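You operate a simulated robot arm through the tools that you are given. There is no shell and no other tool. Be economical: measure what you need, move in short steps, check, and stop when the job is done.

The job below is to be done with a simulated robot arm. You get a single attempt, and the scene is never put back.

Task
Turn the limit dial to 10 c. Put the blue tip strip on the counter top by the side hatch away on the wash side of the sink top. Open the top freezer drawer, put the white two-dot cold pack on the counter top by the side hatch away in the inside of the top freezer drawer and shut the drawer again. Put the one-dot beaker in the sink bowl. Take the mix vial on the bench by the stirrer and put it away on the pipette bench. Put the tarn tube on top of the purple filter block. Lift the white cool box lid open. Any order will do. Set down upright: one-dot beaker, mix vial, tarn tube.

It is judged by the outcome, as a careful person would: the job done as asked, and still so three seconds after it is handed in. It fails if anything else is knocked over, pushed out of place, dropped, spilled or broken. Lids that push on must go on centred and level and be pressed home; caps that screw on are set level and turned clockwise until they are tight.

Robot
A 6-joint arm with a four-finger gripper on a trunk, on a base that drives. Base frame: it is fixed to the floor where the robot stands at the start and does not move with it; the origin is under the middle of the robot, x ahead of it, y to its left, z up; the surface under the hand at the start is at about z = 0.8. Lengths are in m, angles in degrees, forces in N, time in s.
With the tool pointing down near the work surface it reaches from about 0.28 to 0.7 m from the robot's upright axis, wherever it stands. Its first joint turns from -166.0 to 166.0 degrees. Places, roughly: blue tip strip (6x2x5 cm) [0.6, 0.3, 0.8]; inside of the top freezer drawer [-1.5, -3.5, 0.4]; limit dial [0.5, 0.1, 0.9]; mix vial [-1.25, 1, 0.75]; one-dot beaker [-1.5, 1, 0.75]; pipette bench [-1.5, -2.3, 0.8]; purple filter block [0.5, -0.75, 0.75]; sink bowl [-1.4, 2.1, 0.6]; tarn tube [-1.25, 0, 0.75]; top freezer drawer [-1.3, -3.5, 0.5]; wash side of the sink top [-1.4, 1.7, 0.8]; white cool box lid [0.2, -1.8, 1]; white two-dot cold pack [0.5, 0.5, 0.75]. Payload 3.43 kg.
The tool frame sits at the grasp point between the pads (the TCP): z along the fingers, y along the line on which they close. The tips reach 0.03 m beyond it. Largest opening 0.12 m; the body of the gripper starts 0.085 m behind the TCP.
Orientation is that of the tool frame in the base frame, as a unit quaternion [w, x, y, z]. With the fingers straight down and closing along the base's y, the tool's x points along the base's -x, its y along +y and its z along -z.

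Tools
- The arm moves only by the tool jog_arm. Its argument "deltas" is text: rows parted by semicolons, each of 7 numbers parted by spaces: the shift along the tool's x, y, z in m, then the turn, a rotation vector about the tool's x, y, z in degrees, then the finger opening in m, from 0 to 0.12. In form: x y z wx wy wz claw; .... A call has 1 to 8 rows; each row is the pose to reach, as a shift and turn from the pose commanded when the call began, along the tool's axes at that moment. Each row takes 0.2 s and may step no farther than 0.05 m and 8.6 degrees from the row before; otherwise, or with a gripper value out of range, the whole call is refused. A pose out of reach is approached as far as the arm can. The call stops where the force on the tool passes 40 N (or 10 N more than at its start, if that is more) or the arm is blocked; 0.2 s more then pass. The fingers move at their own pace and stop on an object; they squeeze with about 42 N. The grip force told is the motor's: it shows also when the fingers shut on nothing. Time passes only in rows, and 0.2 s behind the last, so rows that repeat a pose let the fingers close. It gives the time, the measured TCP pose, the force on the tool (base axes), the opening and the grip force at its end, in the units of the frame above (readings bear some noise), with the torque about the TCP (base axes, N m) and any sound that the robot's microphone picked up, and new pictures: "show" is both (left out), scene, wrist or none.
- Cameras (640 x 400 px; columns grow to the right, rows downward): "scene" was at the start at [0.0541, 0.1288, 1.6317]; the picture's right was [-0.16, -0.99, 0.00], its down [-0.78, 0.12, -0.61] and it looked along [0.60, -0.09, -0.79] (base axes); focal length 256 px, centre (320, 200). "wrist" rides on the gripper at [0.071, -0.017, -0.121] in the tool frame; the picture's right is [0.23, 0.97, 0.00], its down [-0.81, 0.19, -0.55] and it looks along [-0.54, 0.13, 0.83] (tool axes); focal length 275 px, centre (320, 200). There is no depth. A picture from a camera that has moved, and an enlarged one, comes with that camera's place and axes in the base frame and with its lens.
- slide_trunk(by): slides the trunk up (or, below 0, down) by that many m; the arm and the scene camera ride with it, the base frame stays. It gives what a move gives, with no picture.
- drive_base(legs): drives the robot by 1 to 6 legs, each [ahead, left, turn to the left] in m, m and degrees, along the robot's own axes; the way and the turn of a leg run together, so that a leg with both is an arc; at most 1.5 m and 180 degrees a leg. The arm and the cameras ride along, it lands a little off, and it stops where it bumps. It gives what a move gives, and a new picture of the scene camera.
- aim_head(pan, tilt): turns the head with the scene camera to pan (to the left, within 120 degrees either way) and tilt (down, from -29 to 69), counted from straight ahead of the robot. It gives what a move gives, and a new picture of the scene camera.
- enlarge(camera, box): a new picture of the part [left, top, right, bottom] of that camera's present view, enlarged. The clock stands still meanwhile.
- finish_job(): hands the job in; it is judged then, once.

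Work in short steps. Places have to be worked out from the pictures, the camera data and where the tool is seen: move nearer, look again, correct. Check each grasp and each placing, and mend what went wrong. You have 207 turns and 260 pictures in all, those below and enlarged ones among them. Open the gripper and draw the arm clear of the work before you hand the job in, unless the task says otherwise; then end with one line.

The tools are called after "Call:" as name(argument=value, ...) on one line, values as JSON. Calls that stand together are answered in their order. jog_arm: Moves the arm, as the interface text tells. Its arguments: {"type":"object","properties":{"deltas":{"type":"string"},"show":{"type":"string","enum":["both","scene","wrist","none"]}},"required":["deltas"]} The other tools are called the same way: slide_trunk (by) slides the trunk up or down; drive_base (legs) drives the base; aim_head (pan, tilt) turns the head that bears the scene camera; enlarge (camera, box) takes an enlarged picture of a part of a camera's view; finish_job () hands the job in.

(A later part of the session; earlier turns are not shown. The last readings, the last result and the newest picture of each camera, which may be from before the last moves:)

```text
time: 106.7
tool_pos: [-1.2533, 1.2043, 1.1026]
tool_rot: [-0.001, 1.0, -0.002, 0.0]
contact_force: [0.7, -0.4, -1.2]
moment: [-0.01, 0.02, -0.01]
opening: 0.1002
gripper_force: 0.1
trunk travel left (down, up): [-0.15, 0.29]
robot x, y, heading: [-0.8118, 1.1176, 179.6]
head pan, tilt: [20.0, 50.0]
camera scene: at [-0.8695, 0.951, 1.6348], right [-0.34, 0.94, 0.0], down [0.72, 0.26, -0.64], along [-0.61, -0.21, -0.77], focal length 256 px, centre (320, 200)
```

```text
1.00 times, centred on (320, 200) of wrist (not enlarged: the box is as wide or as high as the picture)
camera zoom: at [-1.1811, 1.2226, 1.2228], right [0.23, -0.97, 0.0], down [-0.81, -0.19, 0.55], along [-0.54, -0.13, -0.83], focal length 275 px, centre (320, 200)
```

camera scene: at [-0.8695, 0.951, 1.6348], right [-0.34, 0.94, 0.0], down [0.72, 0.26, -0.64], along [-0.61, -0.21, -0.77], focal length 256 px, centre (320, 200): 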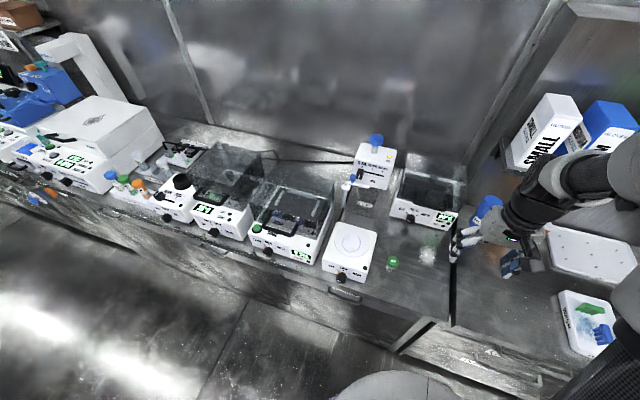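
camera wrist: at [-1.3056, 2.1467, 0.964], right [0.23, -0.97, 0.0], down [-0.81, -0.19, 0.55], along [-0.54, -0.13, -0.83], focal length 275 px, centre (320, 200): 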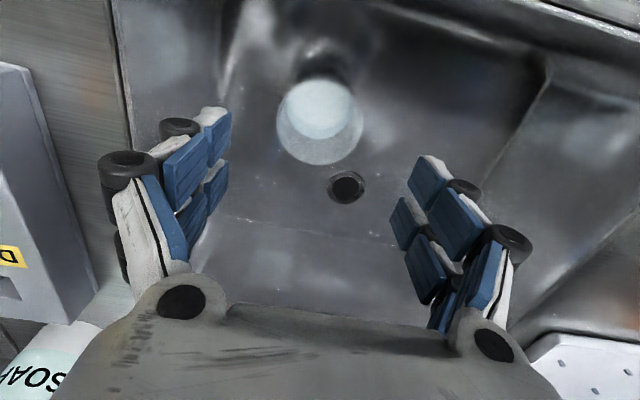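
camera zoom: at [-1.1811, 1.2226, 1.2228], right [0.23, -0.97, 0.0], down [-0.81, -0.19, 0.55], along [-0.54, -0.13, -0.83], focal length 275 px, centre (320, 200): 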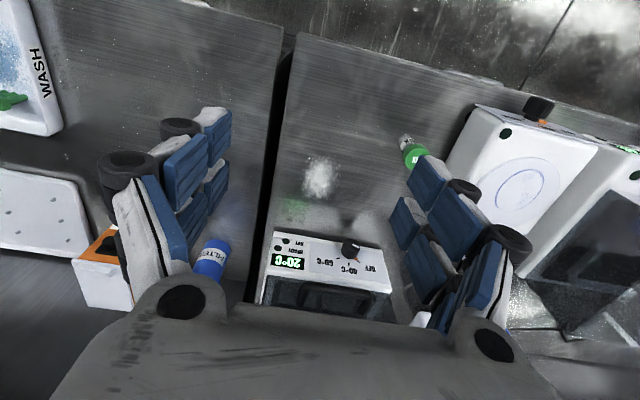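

The MIX vial stands at about (−1.315, 1.05), cap top ≈0.86. I'll move above it with a narrower opening.

Call:
jog_arm(deltas="-0.015 0.04 0.02 0 0 0 0.08; -0.03 0.08 0.04 0 0 0 0.07; -0.045 0.12 0.06 0 0 0 0.07; -0.062 0.154 0.08 0 0 0 0.07; -0.062 0.154 0.12 0 0 0 0.07", show="wrist")

Call:
enlarge(camera="scene", box=[320, 170, 480, 290])

```text
time: 107.9
tool_pos: [-1.3142, 1.0508, 0.9823]
tool_rot: [0.0, 1.0, -0.002, 0.0]
contact_force: [-0.7, 0.6, 0.5]
moment: [-0.02, 0.02, 0.02]
opening: 0.0699
gripper_force: 0.0
trunk travel left (down, up): [-0.15, 0.29]
robot x, y, heading: [-0.8192, 1.1161, 179.5]
head pan, tilt: [20.0, 50.0]
camera wrist: at [-1.2435, 1.07, 1.1023], right [0.23, -0.97, 0.0], down [-0.81, -0.19, 0.55], along [-0.54, -0.13, -0.83], focal length 275 px, centre (320, 200)
```

wrist: 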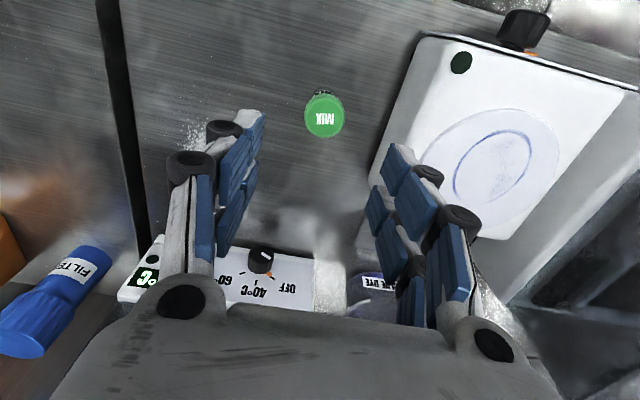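

```text
3.33 times, centred on (400, 230) of scene
camera zoom: at [-0.8702, 0.9521, 1.6348], right [-0.33, 0.94, 0.0], down [0.72, 0.26, -0.64], along [-0.61, -0.22, -0.77], focal length 855 px, centre (53, 100)
```

zoom: 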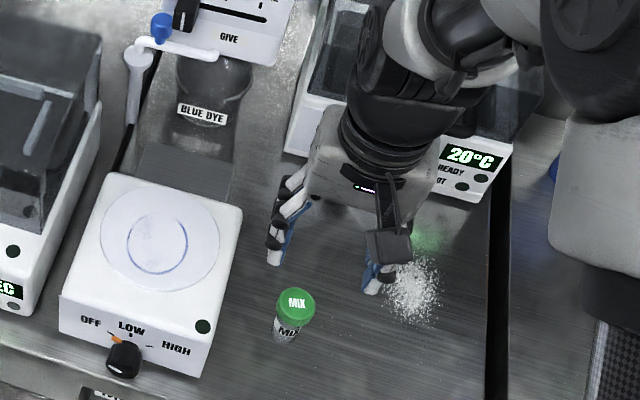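

Aligned over the vial. I'll descend to z≈0.842 and close.

Call:
jog_arm(deltas="-0.001 0.003 0.045 0 0 0 0.07; -0.001 0.003 0.09 0 0 0 0.07; -0.001 0.003 0.12 0 0 0 0.07; -0.001 0.003 0.14 0 0 0 0.07; -0.001 0.003 0.14 0 0 0 0.04; -0.001 0.003 0.14 0 0 0 0.02; -0.001 0.003 0.14 0 0 0 0.02; -0.001 0.003 0.14 0 0 0 0.02", show="wrist")

```text
time: 109.7
tool_pos: [-1.3173, 1.0498, 0.8439]
tool_rot: [0.0, 1.0, -0.003, 0.0]
contact_force: [-0.6, 0.1, -0.8]
moment: [-0.02, 0.03, 0.04]
opening: 0.0315
gripper_force: 30.9
trunk travel left (down, up): [-0.15, 0.29]
robot x, y, heading: [-0.816, 1.1153, 179.7]
head pan, tilt: [20.0, 50.0]
camera wrist: at [-1.2462, 1.0665, 0.964], right [0.23, -0.97, 0.0], down [-0.81, -0.19, 0.55], along [-0.54, -0.13, -0.83], focal length 275 px, centre (320, 200)
```

wrist: 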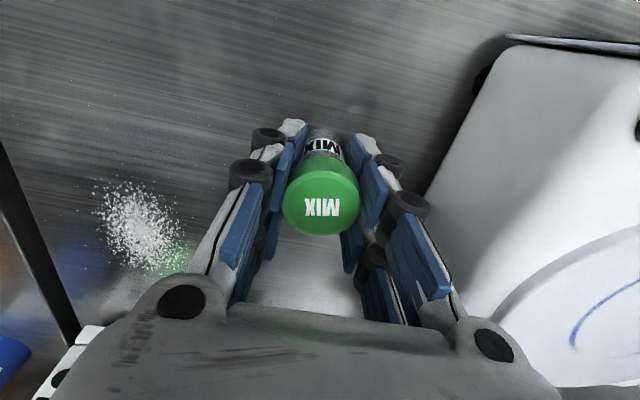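

Gripped (31.5 mm). Lifting and retracting.

Call:
jog_arm(deltas="0 0 -0.03 0 0 0 0.02; 0 0 -0.07 0 0 0 0.02; 0 0 -0.11 0 0 0 0.02; 0 0 -0.15 0 0 0 0.02; 0.02 0 -0.19 0 0 0 0.02; 0.05 0 -0.22 0 0 0 0.02; 0.08 0 -0.25 0 0 0 0.02; 0.11 0 -0.28 0 0 0 0.02", show="wrist")

Call:
drive_base(legs=[[-0.2, 0, 0], [0, 1.1, 0], [0, 1.1, 0]])

```text
time: 111.5
tool_pos: [-1.2044, 1.0463, 1.123]
tool_rot: [0.0, 1.0, -0.001, 0.0]
contact_force: [0.5, -0.3, -0.9]
moment: [0.02, 0.02, 0.02]
opening: 0.0315
gripper_force: 42.1
trunk travel left (down, up): [-0.15, 0.29]
robot x, y, heading: [-0.8155, 1.115, 179.6]
head pan, tilt: [20.0, 50.0]
camera wrist: at [-1.133, 1.0644, 1.2435], right [0.23, -0.97, 0.0], down [-0.81, -0.19, 0.55], along [-0.54, -0.13, -0.83], focal length 275 px, centre (320, 200)
```

wrist: 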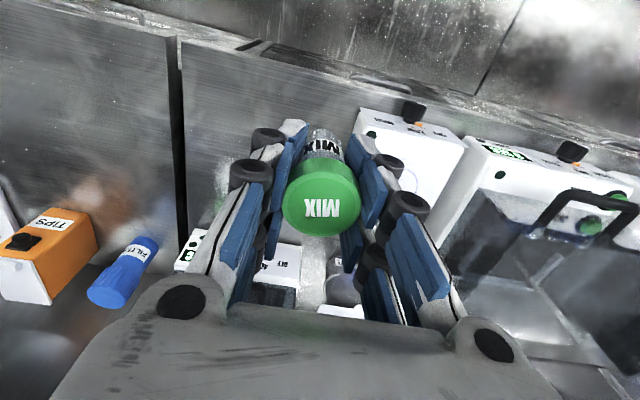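

```text
time: 123.6
tool_pos: [-0.9976, -1.162, 1.1217]
tool_rot: [-0.001, 1.0, 0.009, -0.001]
contact_force: [-0.5, 0.1, 0.7]
moment: [0.01, -0.01, 0.01]
opening: 0.0315
gripper_force: 42.1
trunk travel left (down, up): [-0.15, 0.29]
robot x, y, heading: [-0.6088, -1.0841, -179.2]
head pan, tilt: [20.0, 50.0]
camera scene: at [-0.6589, -1.2502, 1.6348], right [-0.35, 0.93, 0.0], down [0.72, 0.27, -0.64], along [-0.6, -0.23, -0.77], focal length 256 px, centre (320, 200)
```

scene: 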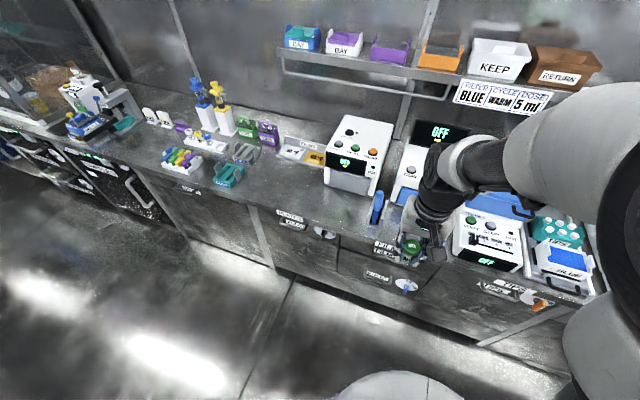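

The pipette bench is further along. Continuing ~1.0 m and looking.

Call:
drive_base(legs=[[0, 1.0, -0.8]])

Call:
aim_head(pan=35, tilt=45)

Call:
enlarge(camera="wrist", box=[0, 0, 640, 400])

```text
time: 128.7
tool_pos: [-0.9974, -2.1423, 1.1227]
tool_rot: [0.0, 1.0, -0.002, -0.001]
contact_force: [-0.3, -1.7, -0.6]
moment: [0.02, 0.0, 0.01]
opening: 0.0311
gripper_force: 41.8
trunk travel left (down, up): [-0.15, 0.29]
robot x, y, heading: [-0.6094, -2.0699, 179.3]
head pan, tilt: [20.0, 50.0]
camera scene: at [-0.6603, -2.2376, 1.6348], right [-0.33, 0.94, 0.0], down [0.72, 0.26, -0.64], along [-0.61, -0.21, -0.77], focal length 256 px, centre (320, 200)
```

scene: 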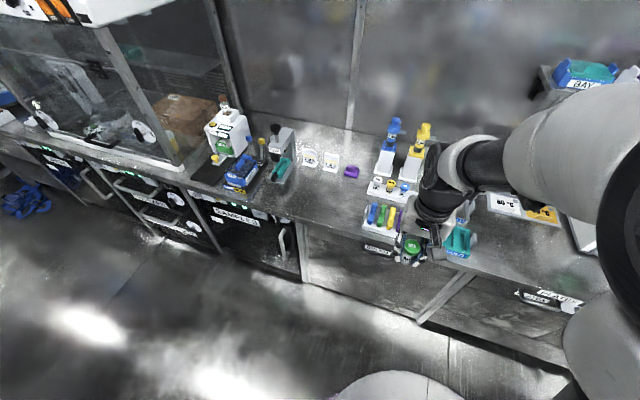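

```text
time: 129.5
tool_pos: [-0.9971, -2.1423, 1.1232]
tool_rot: [-0.001, 1.0, -0.002, 0.001]
contact_force: [0.1, 0.9, 0.5]
moment: [-0.02, -0.04, -0.03]
opening: 0.0314
gripper_force: 41.6
trunk travel left (down, up): [-0.15, 0.29]
robot x, y, heading: [-0.6059, -2.0714, 179.7]
head pan, tilt: [35.0, 45.0]
camera scene: at [-0.6548, -2.2576, 1.6418], right [-0.57, 0.82, 0.0], down [0.58, 0.4, -0.71], along [-0.58, -0.4, -0.71], focal length 256 px, centre (320, 200)
```

scene: 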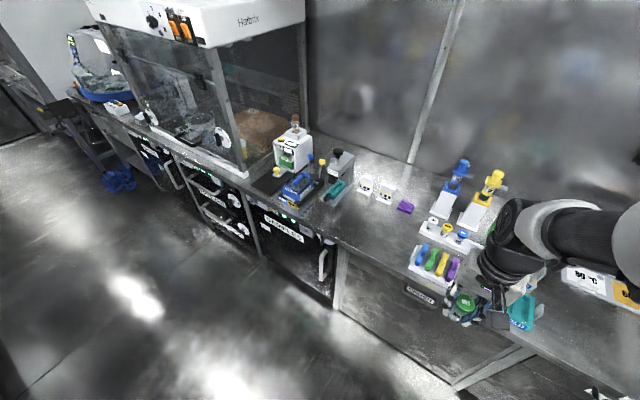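

```text
1.00 times, centred on (320, 200) of wrist (not enlarged: the box is as wide or as high as the picture)
camera zoom: at [-0.9255, -2.1244, 1.2428], right [0.23, -0.97, 0.0], down [-0.81, -0.19, 0.55], along [-0.54, -0.13, -0.83], focal length 275 px, centre (320, 200)
```

zoom: 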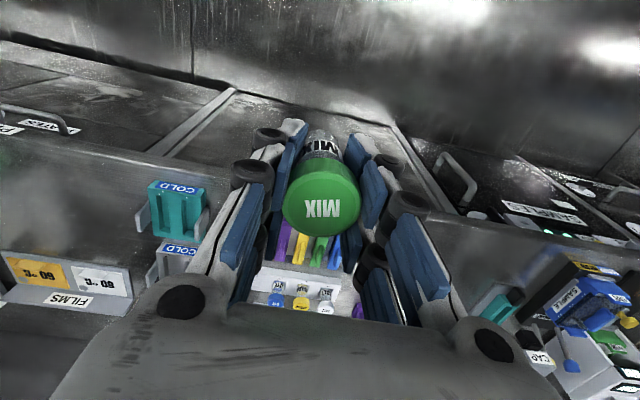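

Call:
enlarge(camera="scene", box=[300, 150, 540, 310])

```text
2.50 times, centred on (420, 230) of scene
camera zoom: at [-0.6548, -2.2576, 1.6418], right [-0.57, 0.82, 0.0], down [0.58, 0.4, -0.71], along [-0.58, -0.4, -0.71], focal length 641 px, centre (70, 125)
```

zoom: 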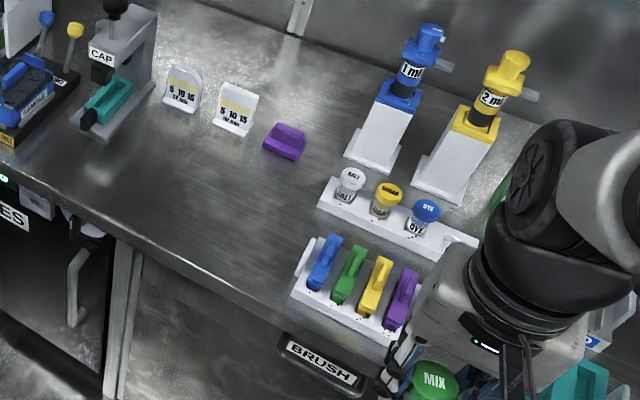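

There is free bench at about (−1.40, −2.37) beside the vial rack. I'll drive closer.

Call:
drive_base(legs=[[0, 0.25, 0], [0.2, 0, 0]])

Call:
enlarge(camera="wrist", box=[0, 0, 640, 400])

```text
time: 132.5
tool_pos: [-1.2004, -2.3903, 1.1224]
tool_rot: [0.001, 1.0, -0.002, 0.0]
contact_force: [0.7, 0.7, -0.1]
moment: [0.03, -0.04, 0.0]
opening: 0.0311
gripper_force: 41.9
trunk travel left (down, up): [-0.15, 0.29]
robot x, y, heading: [-0.8074, -2.3212, 179.6]
head pan, tilt: [35.0, 45.0]
camera scene: at [-0.8583, -2.5061, 1.6417], right [-0.56, 0.83, 0.0], down [0.58, 0.4, -0.71], along [-0.58, -0.4, -0.71], focal length 256 px, centre (320, 200)
```

scene: 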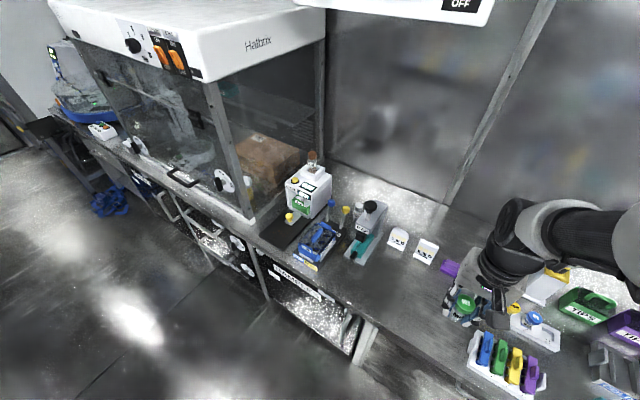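

```text
1.00 times, centred on (320, 200) of wrist (not enlarged: the box is as wide or as high as the picture)
camera zoom: at [-1.1284, -2.3725, 1.2426], right [0.22, -0.97, 0.0], down [-0.81, -0.19, 0.55], along [-0.54, -0.12, -0.83], focal length 275 px, centre (320, 200)
```

zoom: 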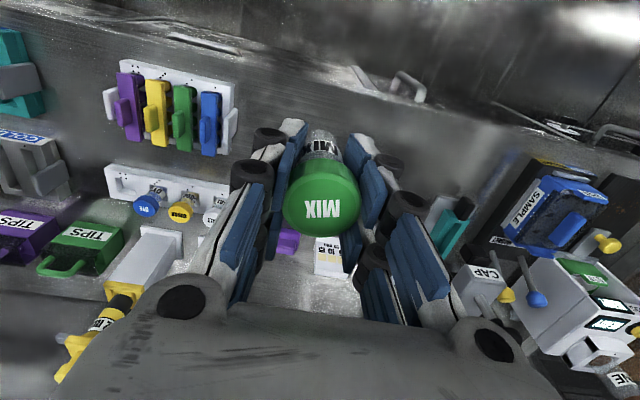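

Spot is clear. I'll move over (−1.39, −2.385) and down to just above the bench.

Call:
jog_arm(deltas="-0.045 0 0.015 0 0 0 0.02; -0.09 0 0.03 0 0 0 0.02; -0.135 0 0.045 0 0 0 0.02; -0.175 0 0.07 0 0 0 0.02; -0.19 0 0.11 0 0 0 0.02; -0.19 0 0.155 0 0 0 0.02; -0.19 0 0.2 0 0 0 0.02; -0.19 0 0.24 0 0 0 0.02", show="wrist")

```text
time: 134.3
tool_pos: [-1.3882, -2.3915, 0.8832]
tool_rot: [0.0, 1.0, -0.002, -0.001]
contact_force: [0.6, 0.3, 0.0]
moment: [0.0, -0.03, 0.0]
opening: 0.031
gripper_force: 42.0
trunk travel left (down, up): [-0.15, 0.29]
robot x, y, heading: [-0.8109, -2.3187, 179.1]
head pan, tilt: [35.0, 45.0]
camera wrist: at [-1.3172, -2.3727, 1.0026], right [0.22, -0.97, 0.0], down [-0.81, -0.19, 0.55], along [-0.54, -0.12, -0.83], focal length 275 px, centre (320, 200)
```

wrist: 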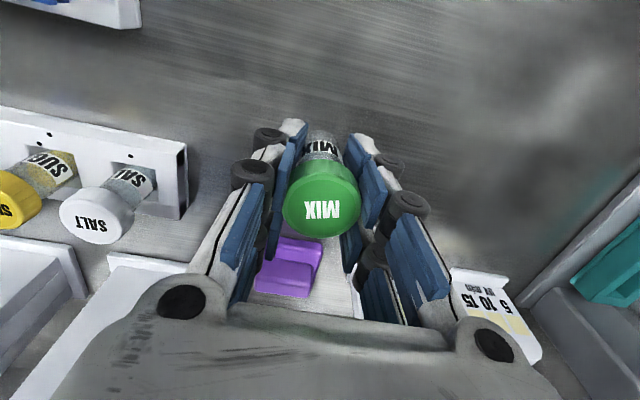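

Clear all around. Lowering gently to contact.

Call:
jog_arm(deltas="0 0 0.02 0 0 0 0.02; 0 0 0.032 0 0 0 0.02; 0 0 0.036 0 0 0 0.02; 0 0 0.038 0 0 0 0.02; 0 0 0.04 0 0 0 0.02", show="none")

```text
time: 135.5
tool_pos: [-1.39, -2.3898, 0.8449]
tool_rot: [0.0, 1.0, -0.002, -0.001]
contact_force: [0.6, -0.9, 2.8]
moment: [-0.04, -0.06, -0.02]
opening: 0.031
gripper_force: 41.9
trunk travel left (down, up): [-0.15, 0.29]
robot x, y, heading: [-0.8081, -2.3213, 179.5]
head pan, tilt: [35.0, 45.0]
```

Light contact (2.8 N). One more millimetre, then open and rise.

Call:
jog_arm(deltas="0 0 0.001 0 0 0 0.02; 0 0 0.001 0 0 0 0.045; 0 0 0.001 0 0 0 0.06; 0 0 0.001 0 0 0 0.06; 0 0 -0.03 0 0 0 0.06; 0 0 -0.075 0 0 0 0.06; 0 0 -0.12 0 0 0 0.06; 0 0 -0.165 0 0 0 0.08", show="wrist")

```text
time: 137.3
tool_pos: [-1.3864, -2.3863, 1.0097]
tool_rot: [0.001, 1.0, -0.003, 0.0]
contact_force: [-0.2, 0.7, -0.6]
moment: [0.01, -0.03, 0.03]
opening: 0.08
gripper_force: 0.1
trunk travel left (down, up): [-0.15, 0.29]
robot x, y, heading: [-0.812, -2.3216, 179.3]
head pan, tilt: [35.0, 45.0]
camera wrist: at [-1.3152, -2.369, 1.1296], right [0.22, -0.97, 0.0], down [-0.81, -0.19, 0.55], along [-0.54, -0.12, -0.83], focal length 275 px, centre (320, 200)
```

wrist: 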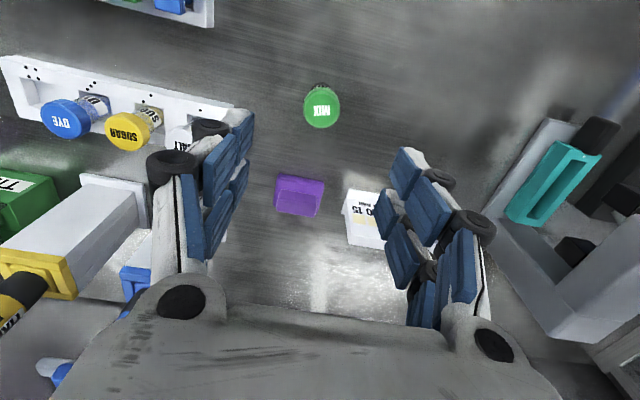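

The vial stands upright. Now to the freezer: retract, back away and drive to y≈−3.4.

Call:
jog_arm(deltas="0.03 0 -0.03 0 0 0 0.08; 0.07 0 -0.06 0 0 0 0.08; 0.11 0 -0.09 0 0 0 0.08; 0.15 0 -0.12 0 0 0 0.08; 0.19 0 -0.14 0 0 0 0.08", show="none")

Call:
drive_base(legs=[[-0.4, 0, 0.5], [0, 1.0, 0]])

Call:
aim_head(pan=15, tilt=50)

```text
time: 138.5
tool_pos: [-1.1975, -2.3891, 1.1486]
tool_rot: [0.0, 1.0, -0.003, -0.001]
contact_force: [-0.1, 0.0, -0.4]
moment: [0.02, 0.02, 0.0]
opening: 0.0802
gripper_force: 0.0
trunk travel left (down, up): [-0.15, 0.29]
robot x, y, heading: [-0.8072, -2.3182, 179.5]
head pan, tilt: [35.0, 45.0]
```

```text
time: 145.8
tool_pos: [-0.8081, -3.3992, 1.148]
tool_rot: [0.0, 1.0, -0.005, 0.0]
contact_force: [0.3, 0.6, 0.2]
moment: [-0.01, -0.02, 0.02]
opening: 0.0802
gripper_force: 0.0
trunk travel left (down, up): [-0.15, 0.29]
robot x, y, heading: [-0.4196, -3.3332, 178.9]
head pan, tilt: [35.0, 45.0]
camera scene: at [-0.4671, -3.5182, 1.6417], right [-0.56, 0.83, 0.0], down [0.59, 0.4, -0.71], along [-0.59, -0.4, -0.71], focal length 256 px, centre (320, 200)
```

scene: 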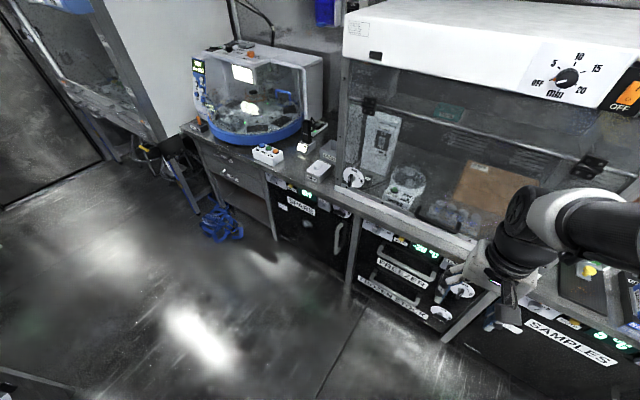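

```text
time: 146.7
tool_pos: [-0.8075, -3.3986, 1.1468]
tool_rot: [0.0, 1.0, -0.005, 0.0]
contact_force: [0.0, 0.0, -0.1]
moment: [0.01, -0.01, -0.01]
opening: 0.0802
gripper_force: 0.1
trunk travel left (down, up): [-0.15, 0.29]
robot x, y, heading: [-0.4135, -3.3311, 179.3]
head pan, tilt: [15.0, 50.0]
camera scene: at [-0.4744, -3.4911, 1.6349], right [-0.24, 0.97, 0.0], down [0.74, 0.19, -0.64], along [-0.62, -0.16, -0.77], focal length 256 px, centre (320, 200)
```

scene: 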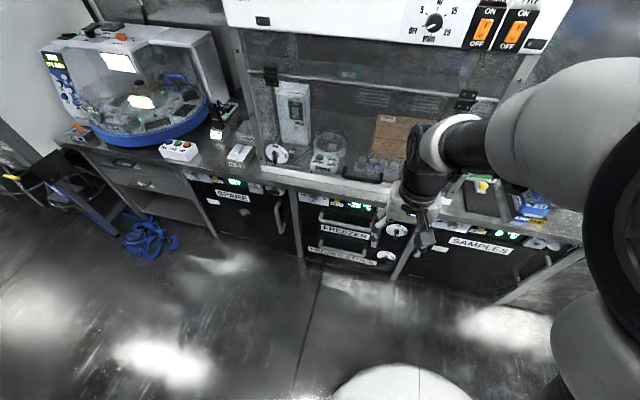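

Call:
enlarge(camera="scene", box=[280, 170, 440, 280])

Call:
enlarge(camera="wrist", box=[0, 0, 640, 400])

```text
3.64 times, centred on (360, 225) of scene
camera zoom: at [-0.4744, -3.4911, 1.6349], right [-0.24, 0.97, 0.0], down [0.74, 0.19, -0.64], along [-0.62, -0.16, -0.77], focal length 933 px, centre (174, 109)
```

zoom: 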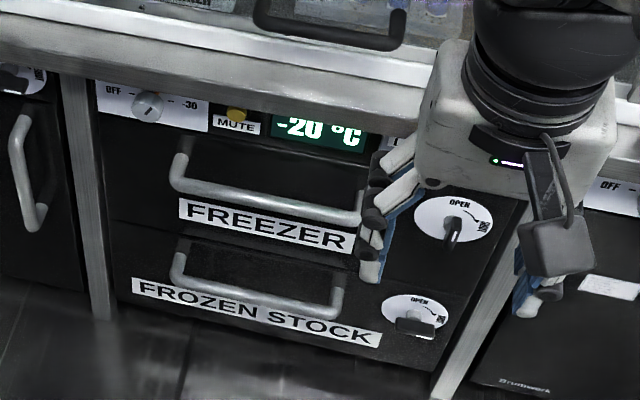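

```text
1.00 times, centred on (320, 200) of wrist (not enlarged: the box is as wide or as high as the picture)
camera zoom: at [-0.7366, -3.3811, 1.2673], right [0.22, -0.98, 0.0], down [-0.81, -0.18, 0.55], along [-0.54, -0.12, -0.83], focal length 275 px, centre (320, 200)
```

zoom: 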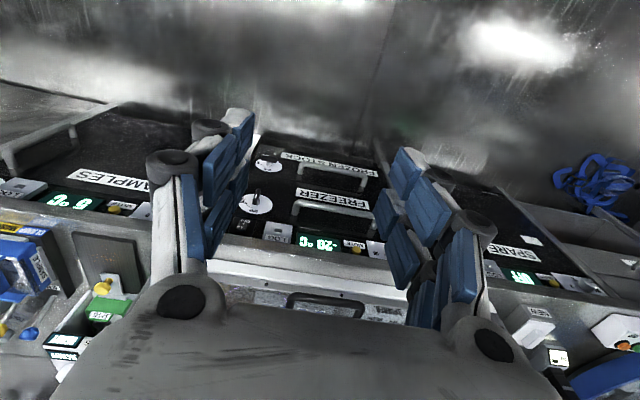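

The top FREEZER drawer has a bar handle and a rotary OPEN latch beside it. I'll shift the hand aside to see the latch state.

Call:
jog_arm(deltas="0 -0.045 0 0 0 0 0.08; 0 -0.09 0 0 0 0 0.08; 0 -0.135 0 0 0 0 0.08; 0 -0.18 0 0 0 0 0.08; 0 -0.225 0 0 0 0 0.08; 0 -0.27 0 0 0 0 0.08", show="none")

Call:
aim_head(pan=10, tilt=55)

Call:
enlarge(camera="scene", box=[270, 130, 430, 240])

```text
time: 148.1
tool_pos: [-0.8047, -3.129, 1.1462]
tool_rot: [0.001, 1.0, -0.005, -0.001]
contact_force: [-0.1, 0.1, -0.4]
moment: [-0.02, 0.0, -0.02]
opening: 0.0801
gripper_force: 0.0
trunk travel left (down, up): [-0.15, 0.29]
robot x, y, heading: [-0.4156, -3.3363, 179.0]
head pan, tilt: [15.0, 50.0]
```

```text
time: 148.7
tool_pos: [-0.8054, -3.1305, 1.146]
tool_rot: [0.001, 1.0, -0.005, 0.0]
contact_force: [0.8, -0.3, -0.1]
moment: [-0.03, 0.01, 0.0]
opening: 0.0801
gripper_force: 0.0
trunk travel left (down, up): [-0.15, 0.29]
robot x, y, heading: [-0.4193, -3.3315, 179.0]
head pan, tilt: [10.0, 55.0]
camera scene: at [-0.4709, -3.4836, 1.6284], right [-0.16, 0.99, 0.0], down [0.81, 0.13, -0.57], along [-0.57, -0.09, -0.82], focal length 256 px, centre (320, 200)
```

scene: 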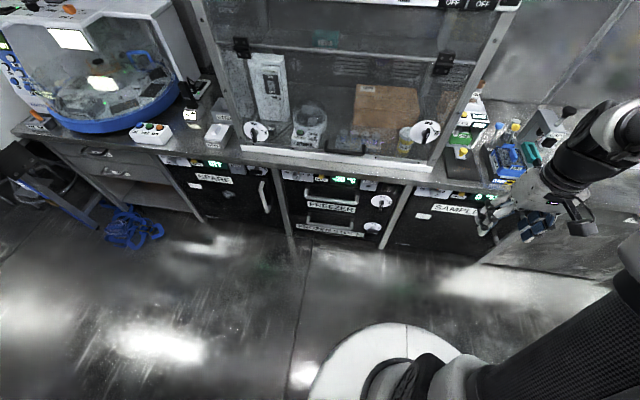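

```text
3.64 times, centred on (350, 185) of scene
camera zoom: at [-0.4709, -3.4836, 1.6284], right [-0.16, 0.99, 0.0], down [0.81, 0.13, -0.57], along [-0.57, -0.09, -0.82], focal length 933 px, centre (211, 254)
```

zoom: 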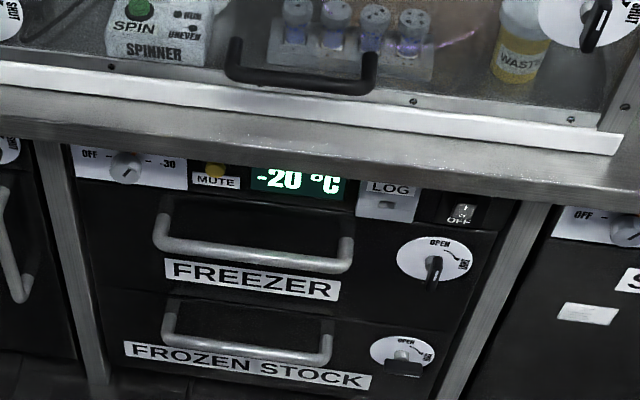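

Call:
enlarge(camera="scene", box=[360, 180, 400, 240])

```text
6.67 times, centred on (380, 210) of scene
camera zoom: at [-0.4709, -3.4836, 1.6284], right [-0.16, 0.99, 0.0], down [0.81, 0.13, -0.57], along [-0.57, -0.09, -0.82], focal length 1710 px, centre (-80, 133)
```

zoom: 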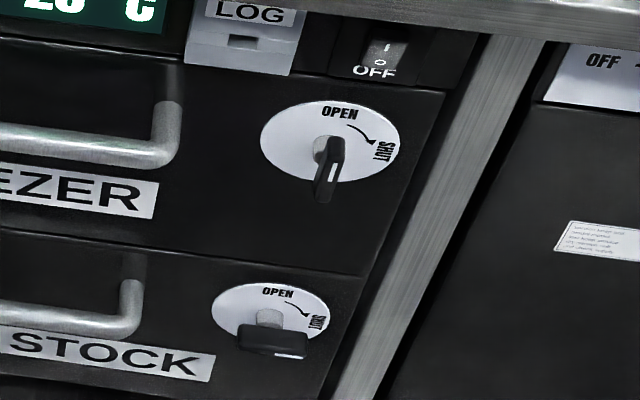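

White pointer marks: the top latch lever points up to OPEN (the lower one to SHUT), so the top drawer is unlocked. By parallax the handle bar is around (−1.27, −3.55, 0.47), set back under the counter. I'll lower the trunk and start re-orienting the hand.

Call:
slide_trunk(by=-0.15)

Call:
jog_arm(deltas="0 0.03 0 0 0 -8.5 0.08; 0 0.06 0 0 0 -17 0.08; 0 0.09 0 0 0 -25.5 0.08; 0 0.12 0 0 0 -34 0.08; 0 0.15 0 0 0 -42.5 0.08; 0 0.18 0 0 0 -51 0.08; 0 0.21 0 0 0 -59.5 0.08; 0 0.24 0 0 0 -68 0.08", show="wrist")

```text
time: 150.5
tool_pos: [-0.8055, -3.1297, 0.9975]
tool_rot: [0.001, 1.0, -0.005, 0.0]
contact_force: [-0.5, -0.3, 0.4]
moment: [-0.02, 0.0, 0.0]
opening: 0.0802
gripper_force: 0.1
trunk travel left (down, up): [0.0, 0.44]
robot x, y, heading: [-0.417, -3.3309, 179.1]
head pan, tilt: [10.0, 55.0]
```

```text
time: 152.3
tool_pos: [-0.8089, -3.3701, 0.9985]
tool_rot: [0.001, 0.831, 0.556, 0.001]
contact_force: [1.3, -0.5, -0.1]
moment: [0.0, -0.02, -0.02]
opening: 0.0799
gripper_force: 0.0
trunk travel left (down, up): [0.0, 0.44]
robot x, y, heading: [-0.4189, -3.3294, 179.2]
head pan, tilt: [10.0, 55.0]
camera wrist: at [-0.7957, -3.2961, 1.118], right [0.99, -0.16, 0.0], down [-0.13, -0.82, 0.55], along [-0.09, -0.55, -0.83], focal length 275 px, centre (320, 200)
```

wrist: 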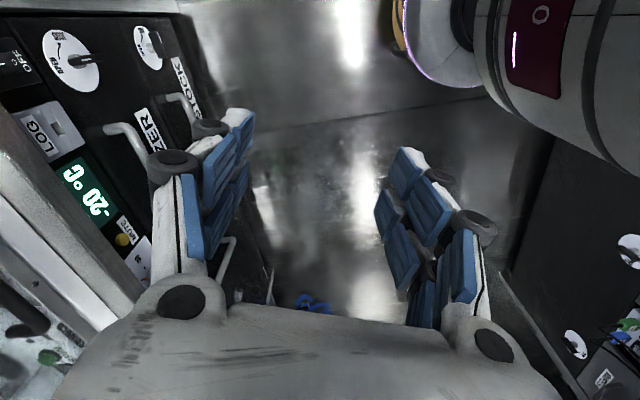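

Call:
enlarge(camera="wrist", box=[0, 20, 260, 300])

```text
1.43 times, centred on (130, 160) of wrist
camera zoom: at [-0.7957, -3.2961, 1.118], right [0.99, -0.16, 0.0], down [-0.13, -0.82, 0.55], along [-0.09, -0.55, -0.83], focal length 393 px, centre (591, 257)
```

zoom: 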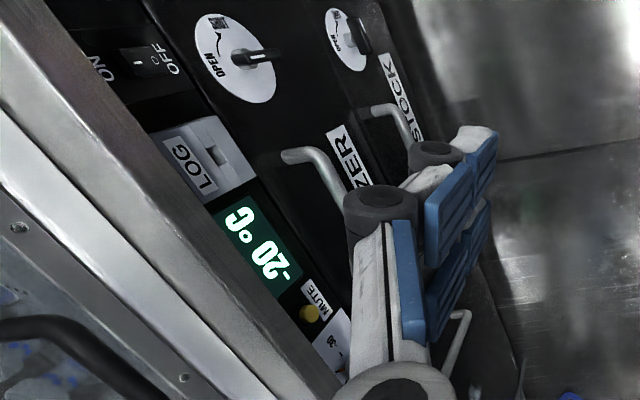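

Bar resolved: from (−1.20, −3.418) to (−1.20, −3.674) at z≈0.595, standing ~4.5 cm off the face. I'll move the base so the hand faces its middle and finish the yaw.

Call:
drive_base(legs=[[0.13, 0.15, 0.8]])

Call:
jog_arm(deltas="0 0 0 0 0 -8 0.08; 0 0 0 0 0 -16 0.08; 0 0 0 0 0 -22 0.08", show="none")

Call:
jog_arm(deltas="0 0.03 0 8.5 0 0 0.08; 0 0.06 0 17 0 0 0.08; 0 0.09 0 25.5 0 0 0.08; 0 0.11 0.02 34 0 0 0.08; 0 0.12 0.05 42.5 0 0 0.08; 0 0.12 0.09 51 0 0 0.08; 0 0.12 0.13 60 0 0 0.08", show="both")

```text
time: 153.9
tool_pos: [-0.9396, -3.5228, 0.9977]
tool_rot: [0.001, 0.828, 0.56, 0.0]
contact_force: [-0.3, 0.1, -0.3]
moment: [0.02, 0.0, -0.02]
opening: 0.0798
gripper_force: 0.2
trunk travel left (down, up): [0.0, 0.44]
robot x, y, heading: [-0.5488, -3.4796, 179.7]
head pan, tilt: [10.0, 55.0]
camera scene: at [-0.6014, -3.6321, 1.4783], right [-0.17, 0.98, 0.0], down [0.81, 0.14, -0.57], along [-0.56, -0.1, -0.82], focal length 256 px, centre (320, 200)
```

scene: 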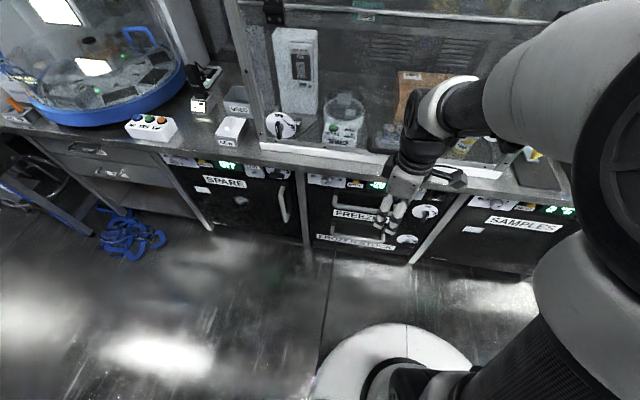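

```text
time: 154.7
tool_pos: [-0.9384, -3.5214, 0.9995]
tool_rot: [0.0, 0.705, 0.709, 0.0]
contact_force: [0.2, -0.2, 0.1]
moment: [-0.02, 0.01, 0.0]
opening: 0.08
gripper_force: 0.0
trunk travel left (down, up): [0.0, 0.44]
robot x, y, heading: [-0.5517, -3.4803, 179.9]
head pan, tilt: [10.0, 55.0]
```

```text
refused: row 7 steps farther than a row can; nothing moved
```

One row's turn was slightly too big, so I'll resend.

Call:
jog_arm(deltas="0 0.01 0.01 8.5 0 0 0.08; 0 0.02 0.03 17 0 0 0.08; 0 0.03 0.06 25.5 0 0 0.08; 0 0.03 0.09 34 0 0 0.08; 0 0.03 0.13 42.5 0 0 0.08; 0 0.03 0.17 51 0 0 0.08; 0 0.03 0.21 59.5 0 0 0.08", show="both")

```text
time: 156.5
tool_pos: [-0.9712, -3.5469, 0.7712]
tool_rot: [-0.366, 0.604, 0.592, -0.388]
contact_force: [-0.7, 0.5, -0.5]
moment: [-0.01, 0.02, 0.01]
opening: 0.0802
gripper_force: 0.2
out of reach, approached as far as the arm can: row 3, 4, 5, 6, 7
trunk travel left (down, up): [0.0, 0.44]
robot x, y, heading: [-0.5531, -3.4761, 179.7]
head pan, tilt: [10.0, 55.0]
stopped in row 7: the arm was blocked; the commanded pose is now the measured one
camera scene: at [-0.6006, -3.6316, 1.4785], right [-0.17, 0.99, 0.0], down [0.81, 0.14, -0.57], along [-0.57, -0.1, -0.82], focal length 256 px, centre (320, 200)
camera wrist: at [-0.8703, -3.4723, 0.8362], right [0.42, 0.2, -0.89], down [0.58, -0.81, 0.09], along [-0.69, -0.56, -0.46], focal length 275 px, centre (320, 200)
```

scene: 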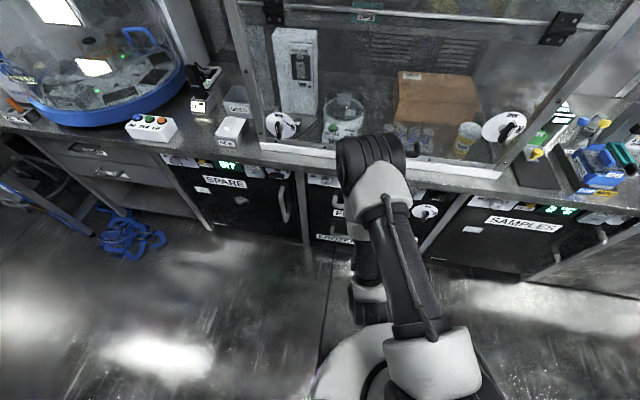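
wrist: 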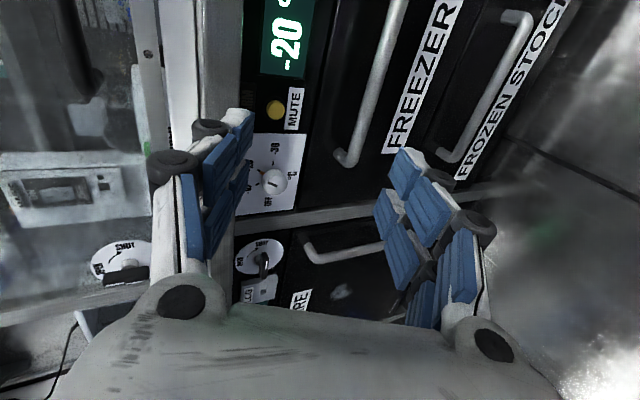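

The arm is folded too tightly here. I'll back the base off and extend the arm forward while completing the orientation.

Call:
drive_base(legs=[[-0.22, 0, 0]])

```text
time: 158.2
tool_pos: [-0.7522, -3.5473, 0.7713]
tool_rot: [-0.366, 0.606, 0.592, -0.386]
contact_force: [0.4, 0.3, 0.5]
moment: [0.02, -0.03, -0.01]
opening: 0.08
gripper_force: 0.1
trunk travel left (down, up): [0.0, 0.44]
robot x, y, heading: [-0.3325, -3.4809, 179.5]
head pan, tilt: [10.0, 55.0]
camera scene: at [-0.3818, -3.6322, 1.4784], right [-0.17, 0.99, 0.0], down [0.81, 0.14, -0.57], along [-0.57, -0.1, -0.82], focal length 256 px, centre (320, 200)
```

scene: 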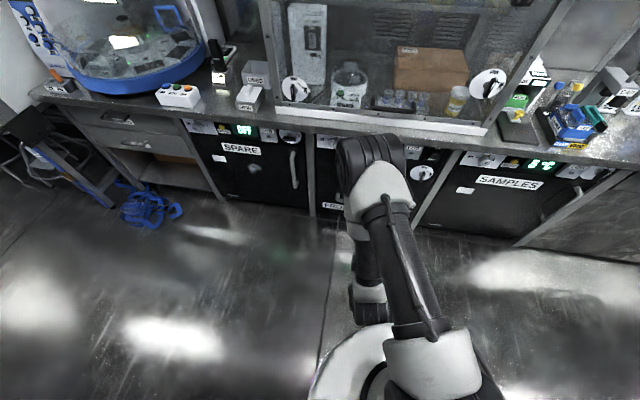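

Orientation is already good (fingers pointing forward, 26° below horizontal). Extending toward handle height.

Call:
jog_arm(deltas="0 0.011 0.042 0 0 0 0.08; 0 0.022 0.084 0 0 0 0.08; 0 0.033 0.126 0 0 0 0.08; 0 0.044 0.168 0 0 0 0.08; 0 0.055 0.21 0 0 0 0.08; 0 0.066 0.253 0 0 0 0.08", show="both")

```text
time: 159.6
tool_pos: [-0.9497, -3.5794, 0.6008]
tool_rot: [-0.375, 0.61, 0.586, -0.379]
contact_force: [-0.9, -0.9, 0.5]
moment: [-0.01, -0.01, 0.01]
opening: 0.0796
gripper_force: 0.0
out of reach, approached as far as the arm can: row 2, 3, 4, 5, 6
trunk travel left (down, up): [0.0, 0.44]
robot x, y, heading: [-0.3302, -3.4809, 180.1]
head pan, tilt: [10.0, 55.0]
camera scene: at [-0.3821, -3.6319, 1.4784], right [-0.17, 0.99, 0.0], down [0.81, 0.14, -0.57], along [-0.57, -0.1, -0.82], focal length 256 px, centre (320, 200)
camera wrist: at [-0.8471, -3.5072, 0.6663], right [0.43, 0.2, -0.88], down [0.56, -0.82, 0.08], along [-0.71, -0.53, -0.46], focal length 275 px, centre (320, 200)
```

scene: 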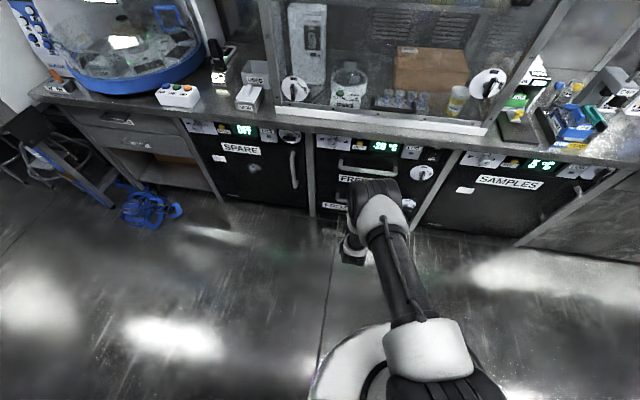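
wrist: 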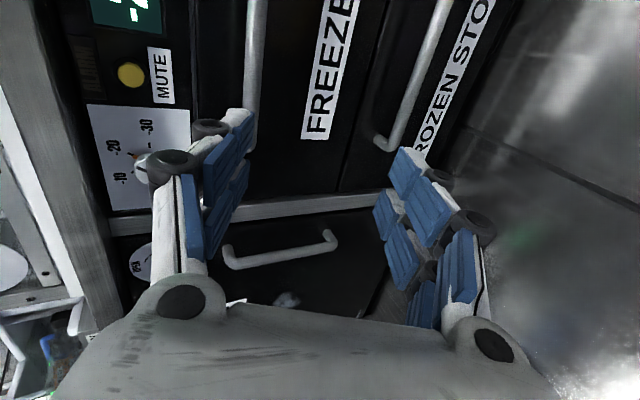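

Handle bar ahead at z≈0.575. I'll lower 2 cm and drive the base forward 0.15, then look again.

Call:
jog_arm(deltas="0 0.01 0.005 0 0 0 0.08; 0 0.02 0.0095 0 0 0 0.08", show="none")

Call:
drive_base(legs=[[0.15, 0, 0]])

Call:
enlarge(camera="wrist", box=[0, 0, 640, 400])

```text
time: 160.2
tool_pos: [-0.9483, -3.5895, 0.5798]
tool_rot: [-0.369, 0.606, 0.59, -0.384]
contact_force: [-0.3, -0.5, -0.2]
moment: [0.01, 0.0, 0.01]
opening: 0.08
gripper_force: 0.0
out of reach, approached as far as the arm can: row 1, 2
trunk travel left (down, up): [0.0, 0.44]
robot x, y, heading: [-0.3321, -3.4811, 179.7]
head pan, tilt: [10.0, 55.0]
```

```text
time: 161.5
tool_pos: [-1.0997, -3.5875, 0.5791]
tool_rot: [-0.37, 0.607, 0.59, -0.383]
contact_force: [0.0, 0.1, 0.9]
moment: [-0.03, -0.03, 0.01]
opening: 0.0802
gripper_force: 0.1
trunk travel left (down, up): [0.0, 0.44]
robot x, y, heading: [-0.4808, -3.4837, 179.5]
head pan, tilt: [10.0, 55.0]
camera scene: at [-0.5332, -3.6314, 1.4783], right [-0.17, 0.99, 0.0], down [0.81, 0.14, -0.57], along [-0.57, -0.1, -0.82], focal length 256 px, centre (320, 200)
```

scene: 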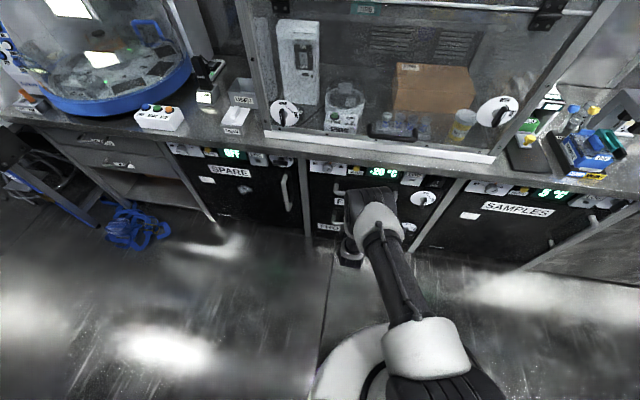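

```text
1.00 times, centred on (320, 200) of wrist (not enlarged: the box is as wide or as high as the picture)
camera zoom: at [-0.9979, -3.5143, 0.6438], right [0.42, 0.2, -0.88], down [0.57, -0.81, 0.09], along [-0.7, -0.54, -0.46], focal length 275 px, centre (320, 200)
```

zoom: 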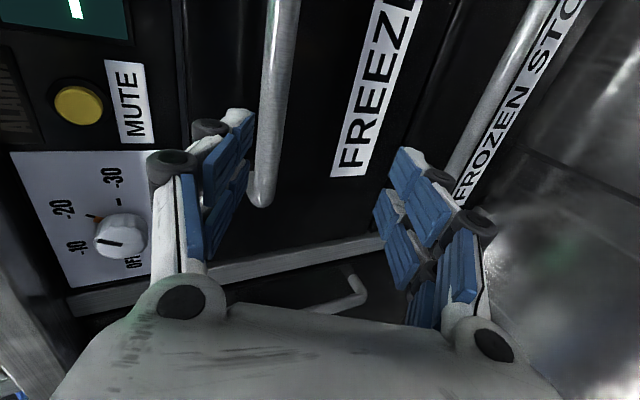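

The bar lines up with the middle of the fingers. Driving 9.5 cm further and closing.

Call:
drive_base(legs=[[0.095, 0, 0]])

Call:
enlarge(camera="wrist", box=[0, 0, 640, 400])

```text
time: 162.7
tool_pos: [-1.1953, -3.5873, 0.5783]
tool_rot: [-0.369, 0.607, 0.59, -0.384]
contact_force: [0.5, -0.5, -0.7]
moment: [0.02, 0.0, -0.01]
opening: 0.0802
gripper_force: 0.1
trunk travel left (down, up): [0.0, 0.44]
robot x, y, heading: [-0.5743, -3.4802, 179.5]
head pan, tilt: [10.0, 55.0]
camera scene: at [-0.629, -3.6307, 1.4783], right [-0.17, 0.99, 0.0], down [0.81, 0.14, -0.57], along [-0.57, -0.1, -0.82], focal length 256 px, centre (320, 200)
```

scene: 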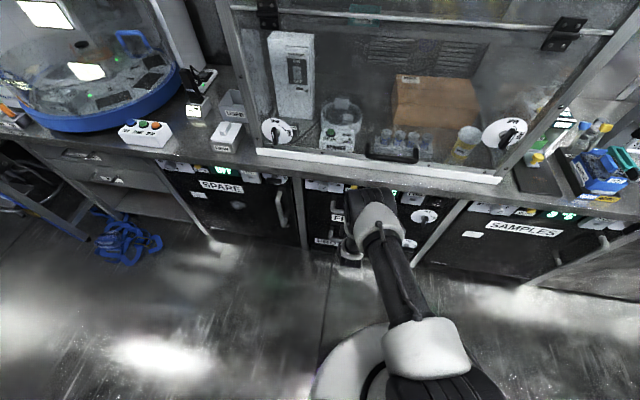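

```text
1.00 times, centred on (320, 200) of wrist (not enlarged: the box is as wide or as high as the picture)
camera zoom: at [-1.0936, -3.5134, 0.6437], right [0.42, 0.2, -0.88], down [0.57, -0.81, 0.09], along [-0.7, -0.54, -0.46], focal length 275 px, centre (320, 200)
```

zoom: 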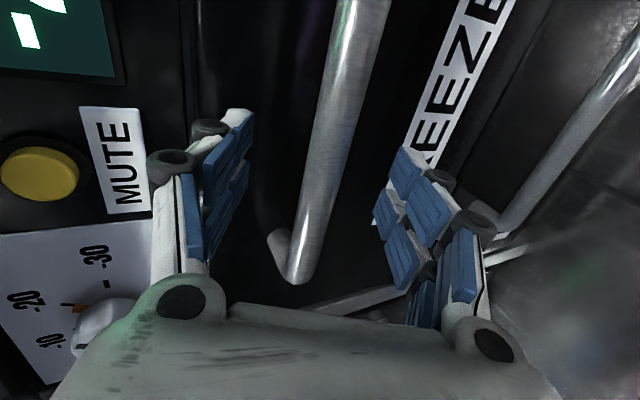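

The bar is centred between the pads. Closing.

Call:
jog_arm(deltas="0 0 0 0 0 0 0.04; 0 0 0 0 0 0 0; 0 0 0 0 0 0 0; 0 0 0 0 0 0 0; 0 0 0 0 0 0 0; 0 0 0 0 0 0 0", show="wrist")

```text
time: 164.1
tool_pos: [-1.195, -3.5874, 0.5785]
tool_rot: [-0.369, 0.607, 0.592, -0.381]
contact_force: [1.0, 1.4, -9.7]
moment: [1.71, -0.21, 0.84]
opening: 0.0221
gripper_force: 43.7
trunk travel left (down, up): [0.0, 0.44]
robot x, y, heading: [-0.5792, -3.4809, 179.8]
head pan, tilt: [10.0, 55.0]
camera wrist: at [-1.093, -3.5135, 0.6428], right [0.43, 0.2, -0.88], down [0.57, -0.81, 0.09], along [-0.7, -0.54, -0.46], focal length 275 px, centre (320, 200)
```

wrist: 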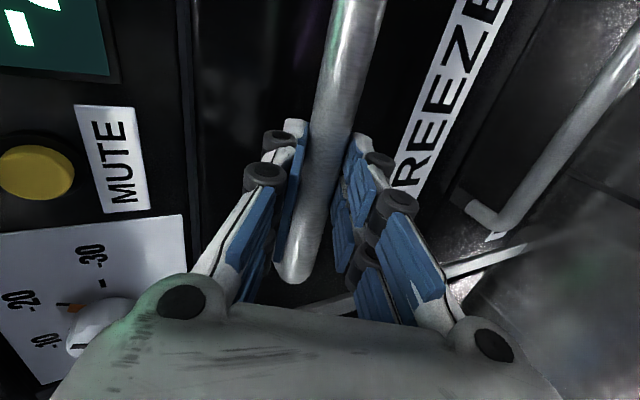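

Bar gripped. Pulling the drawer by driving back.

Call:
drive_base(legs=[[-0.12, 0, 0], [-0.13, 0, 0]])

Call:
enlarge(camera="wrist", box=[0, 0, 640, 400])

```text
time: 166.2
tool_pos: [-0.9434, -3.5877, 0.5769]
tool_rot: [-0.369, 0.609, 0.589, -0.382]
contact_force: [0.3, 29.6, -17.0]
moment: [2.09, -0.35, 0.68]
opening: 0.022
gripper_force: 45.0
trunk travel left (down, up): [0.0, 0.44]
robot x, y, heading: [-0.3227, -3.477, 179.9]
head pan, tilt: [10.0, 55.0]
camera scene: at [-0.3789, -3.6304, 1.4784], right [-0.17, 0.99, 0.0], down [0.81, 0.14, -0.57], along [-0.56, -0.1, -0.82], focal length 256 px, centre (320, 200)
```

scene: 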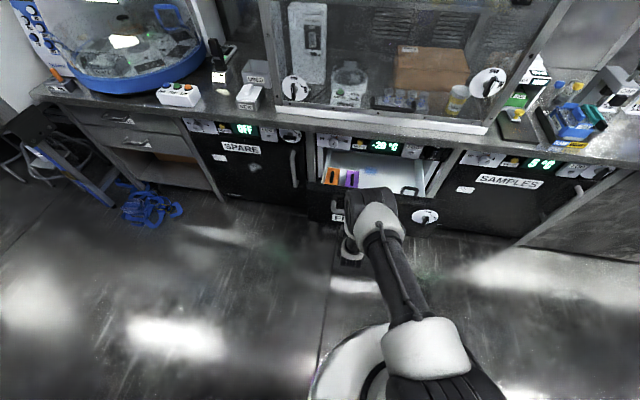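

```text
1.00 times, centred on (320, 200) of wrist (not enlarged: the box is as wide or as high as the picture)
camera zoom: at [-0.8421, -3.514, 0.6426], right [0.43, 0.2, -0.88], down [0.57, -0.82, 0.09], along [-0.7, -0.54, -0.46], focal length 275 px, centre (320, 200)
```

zoom: 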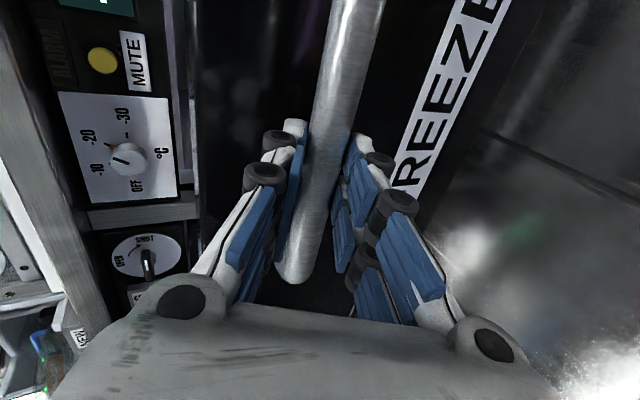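

The drawer is opening: orange and purple packs inside, free room at right. A bit more pull.

Call:
drive_base(legs=[[-0.07, 0, 0]])

Call:
enlarge(camera="scene", box=[280, 110, 460, 240])

```text
time: 167.2
tool_pos: [-0.8753, -3.5874, 0.5781]
tool_rot: [-0.369, 0.609, 0.59, -0.381]
contact_force: [2.0, 8.2, -3.3]
moment: [1.99, -0.08, 0.73]
opening: 0.0222
gripper_force: 45.2
trunk travel left (down, up): [0.0, 0.44]
robot x, y, heading: [-0.2569, -3.4809, 179.5]
head pan, tilt: [10.0, 55.0]
camera scene: at [-0.3087, -3.6319, 1.4783], right [-0.17, 0.99, 0.0], down [0.81, 0.14, -0.57], along [-0.56, -0.1, -0.82], focal length 256 px, centre (320, 200)
```

scene: 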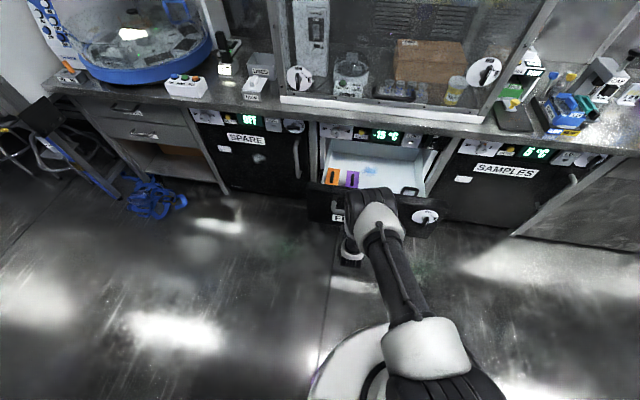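

```text
3.08 times, centred on (370, 175) of scene
camera zoom: at [-0.3087, -3.6319, 1.4783], right [-0.17, 0.99, 0.0], down [0.81, 0.14, -0.57], along [-0.56, -0.1, -0.82], focal length 789 px, centre (166, 277)
```

zoom: 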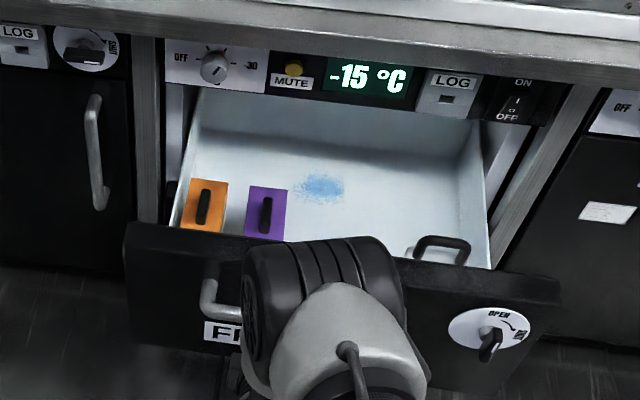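

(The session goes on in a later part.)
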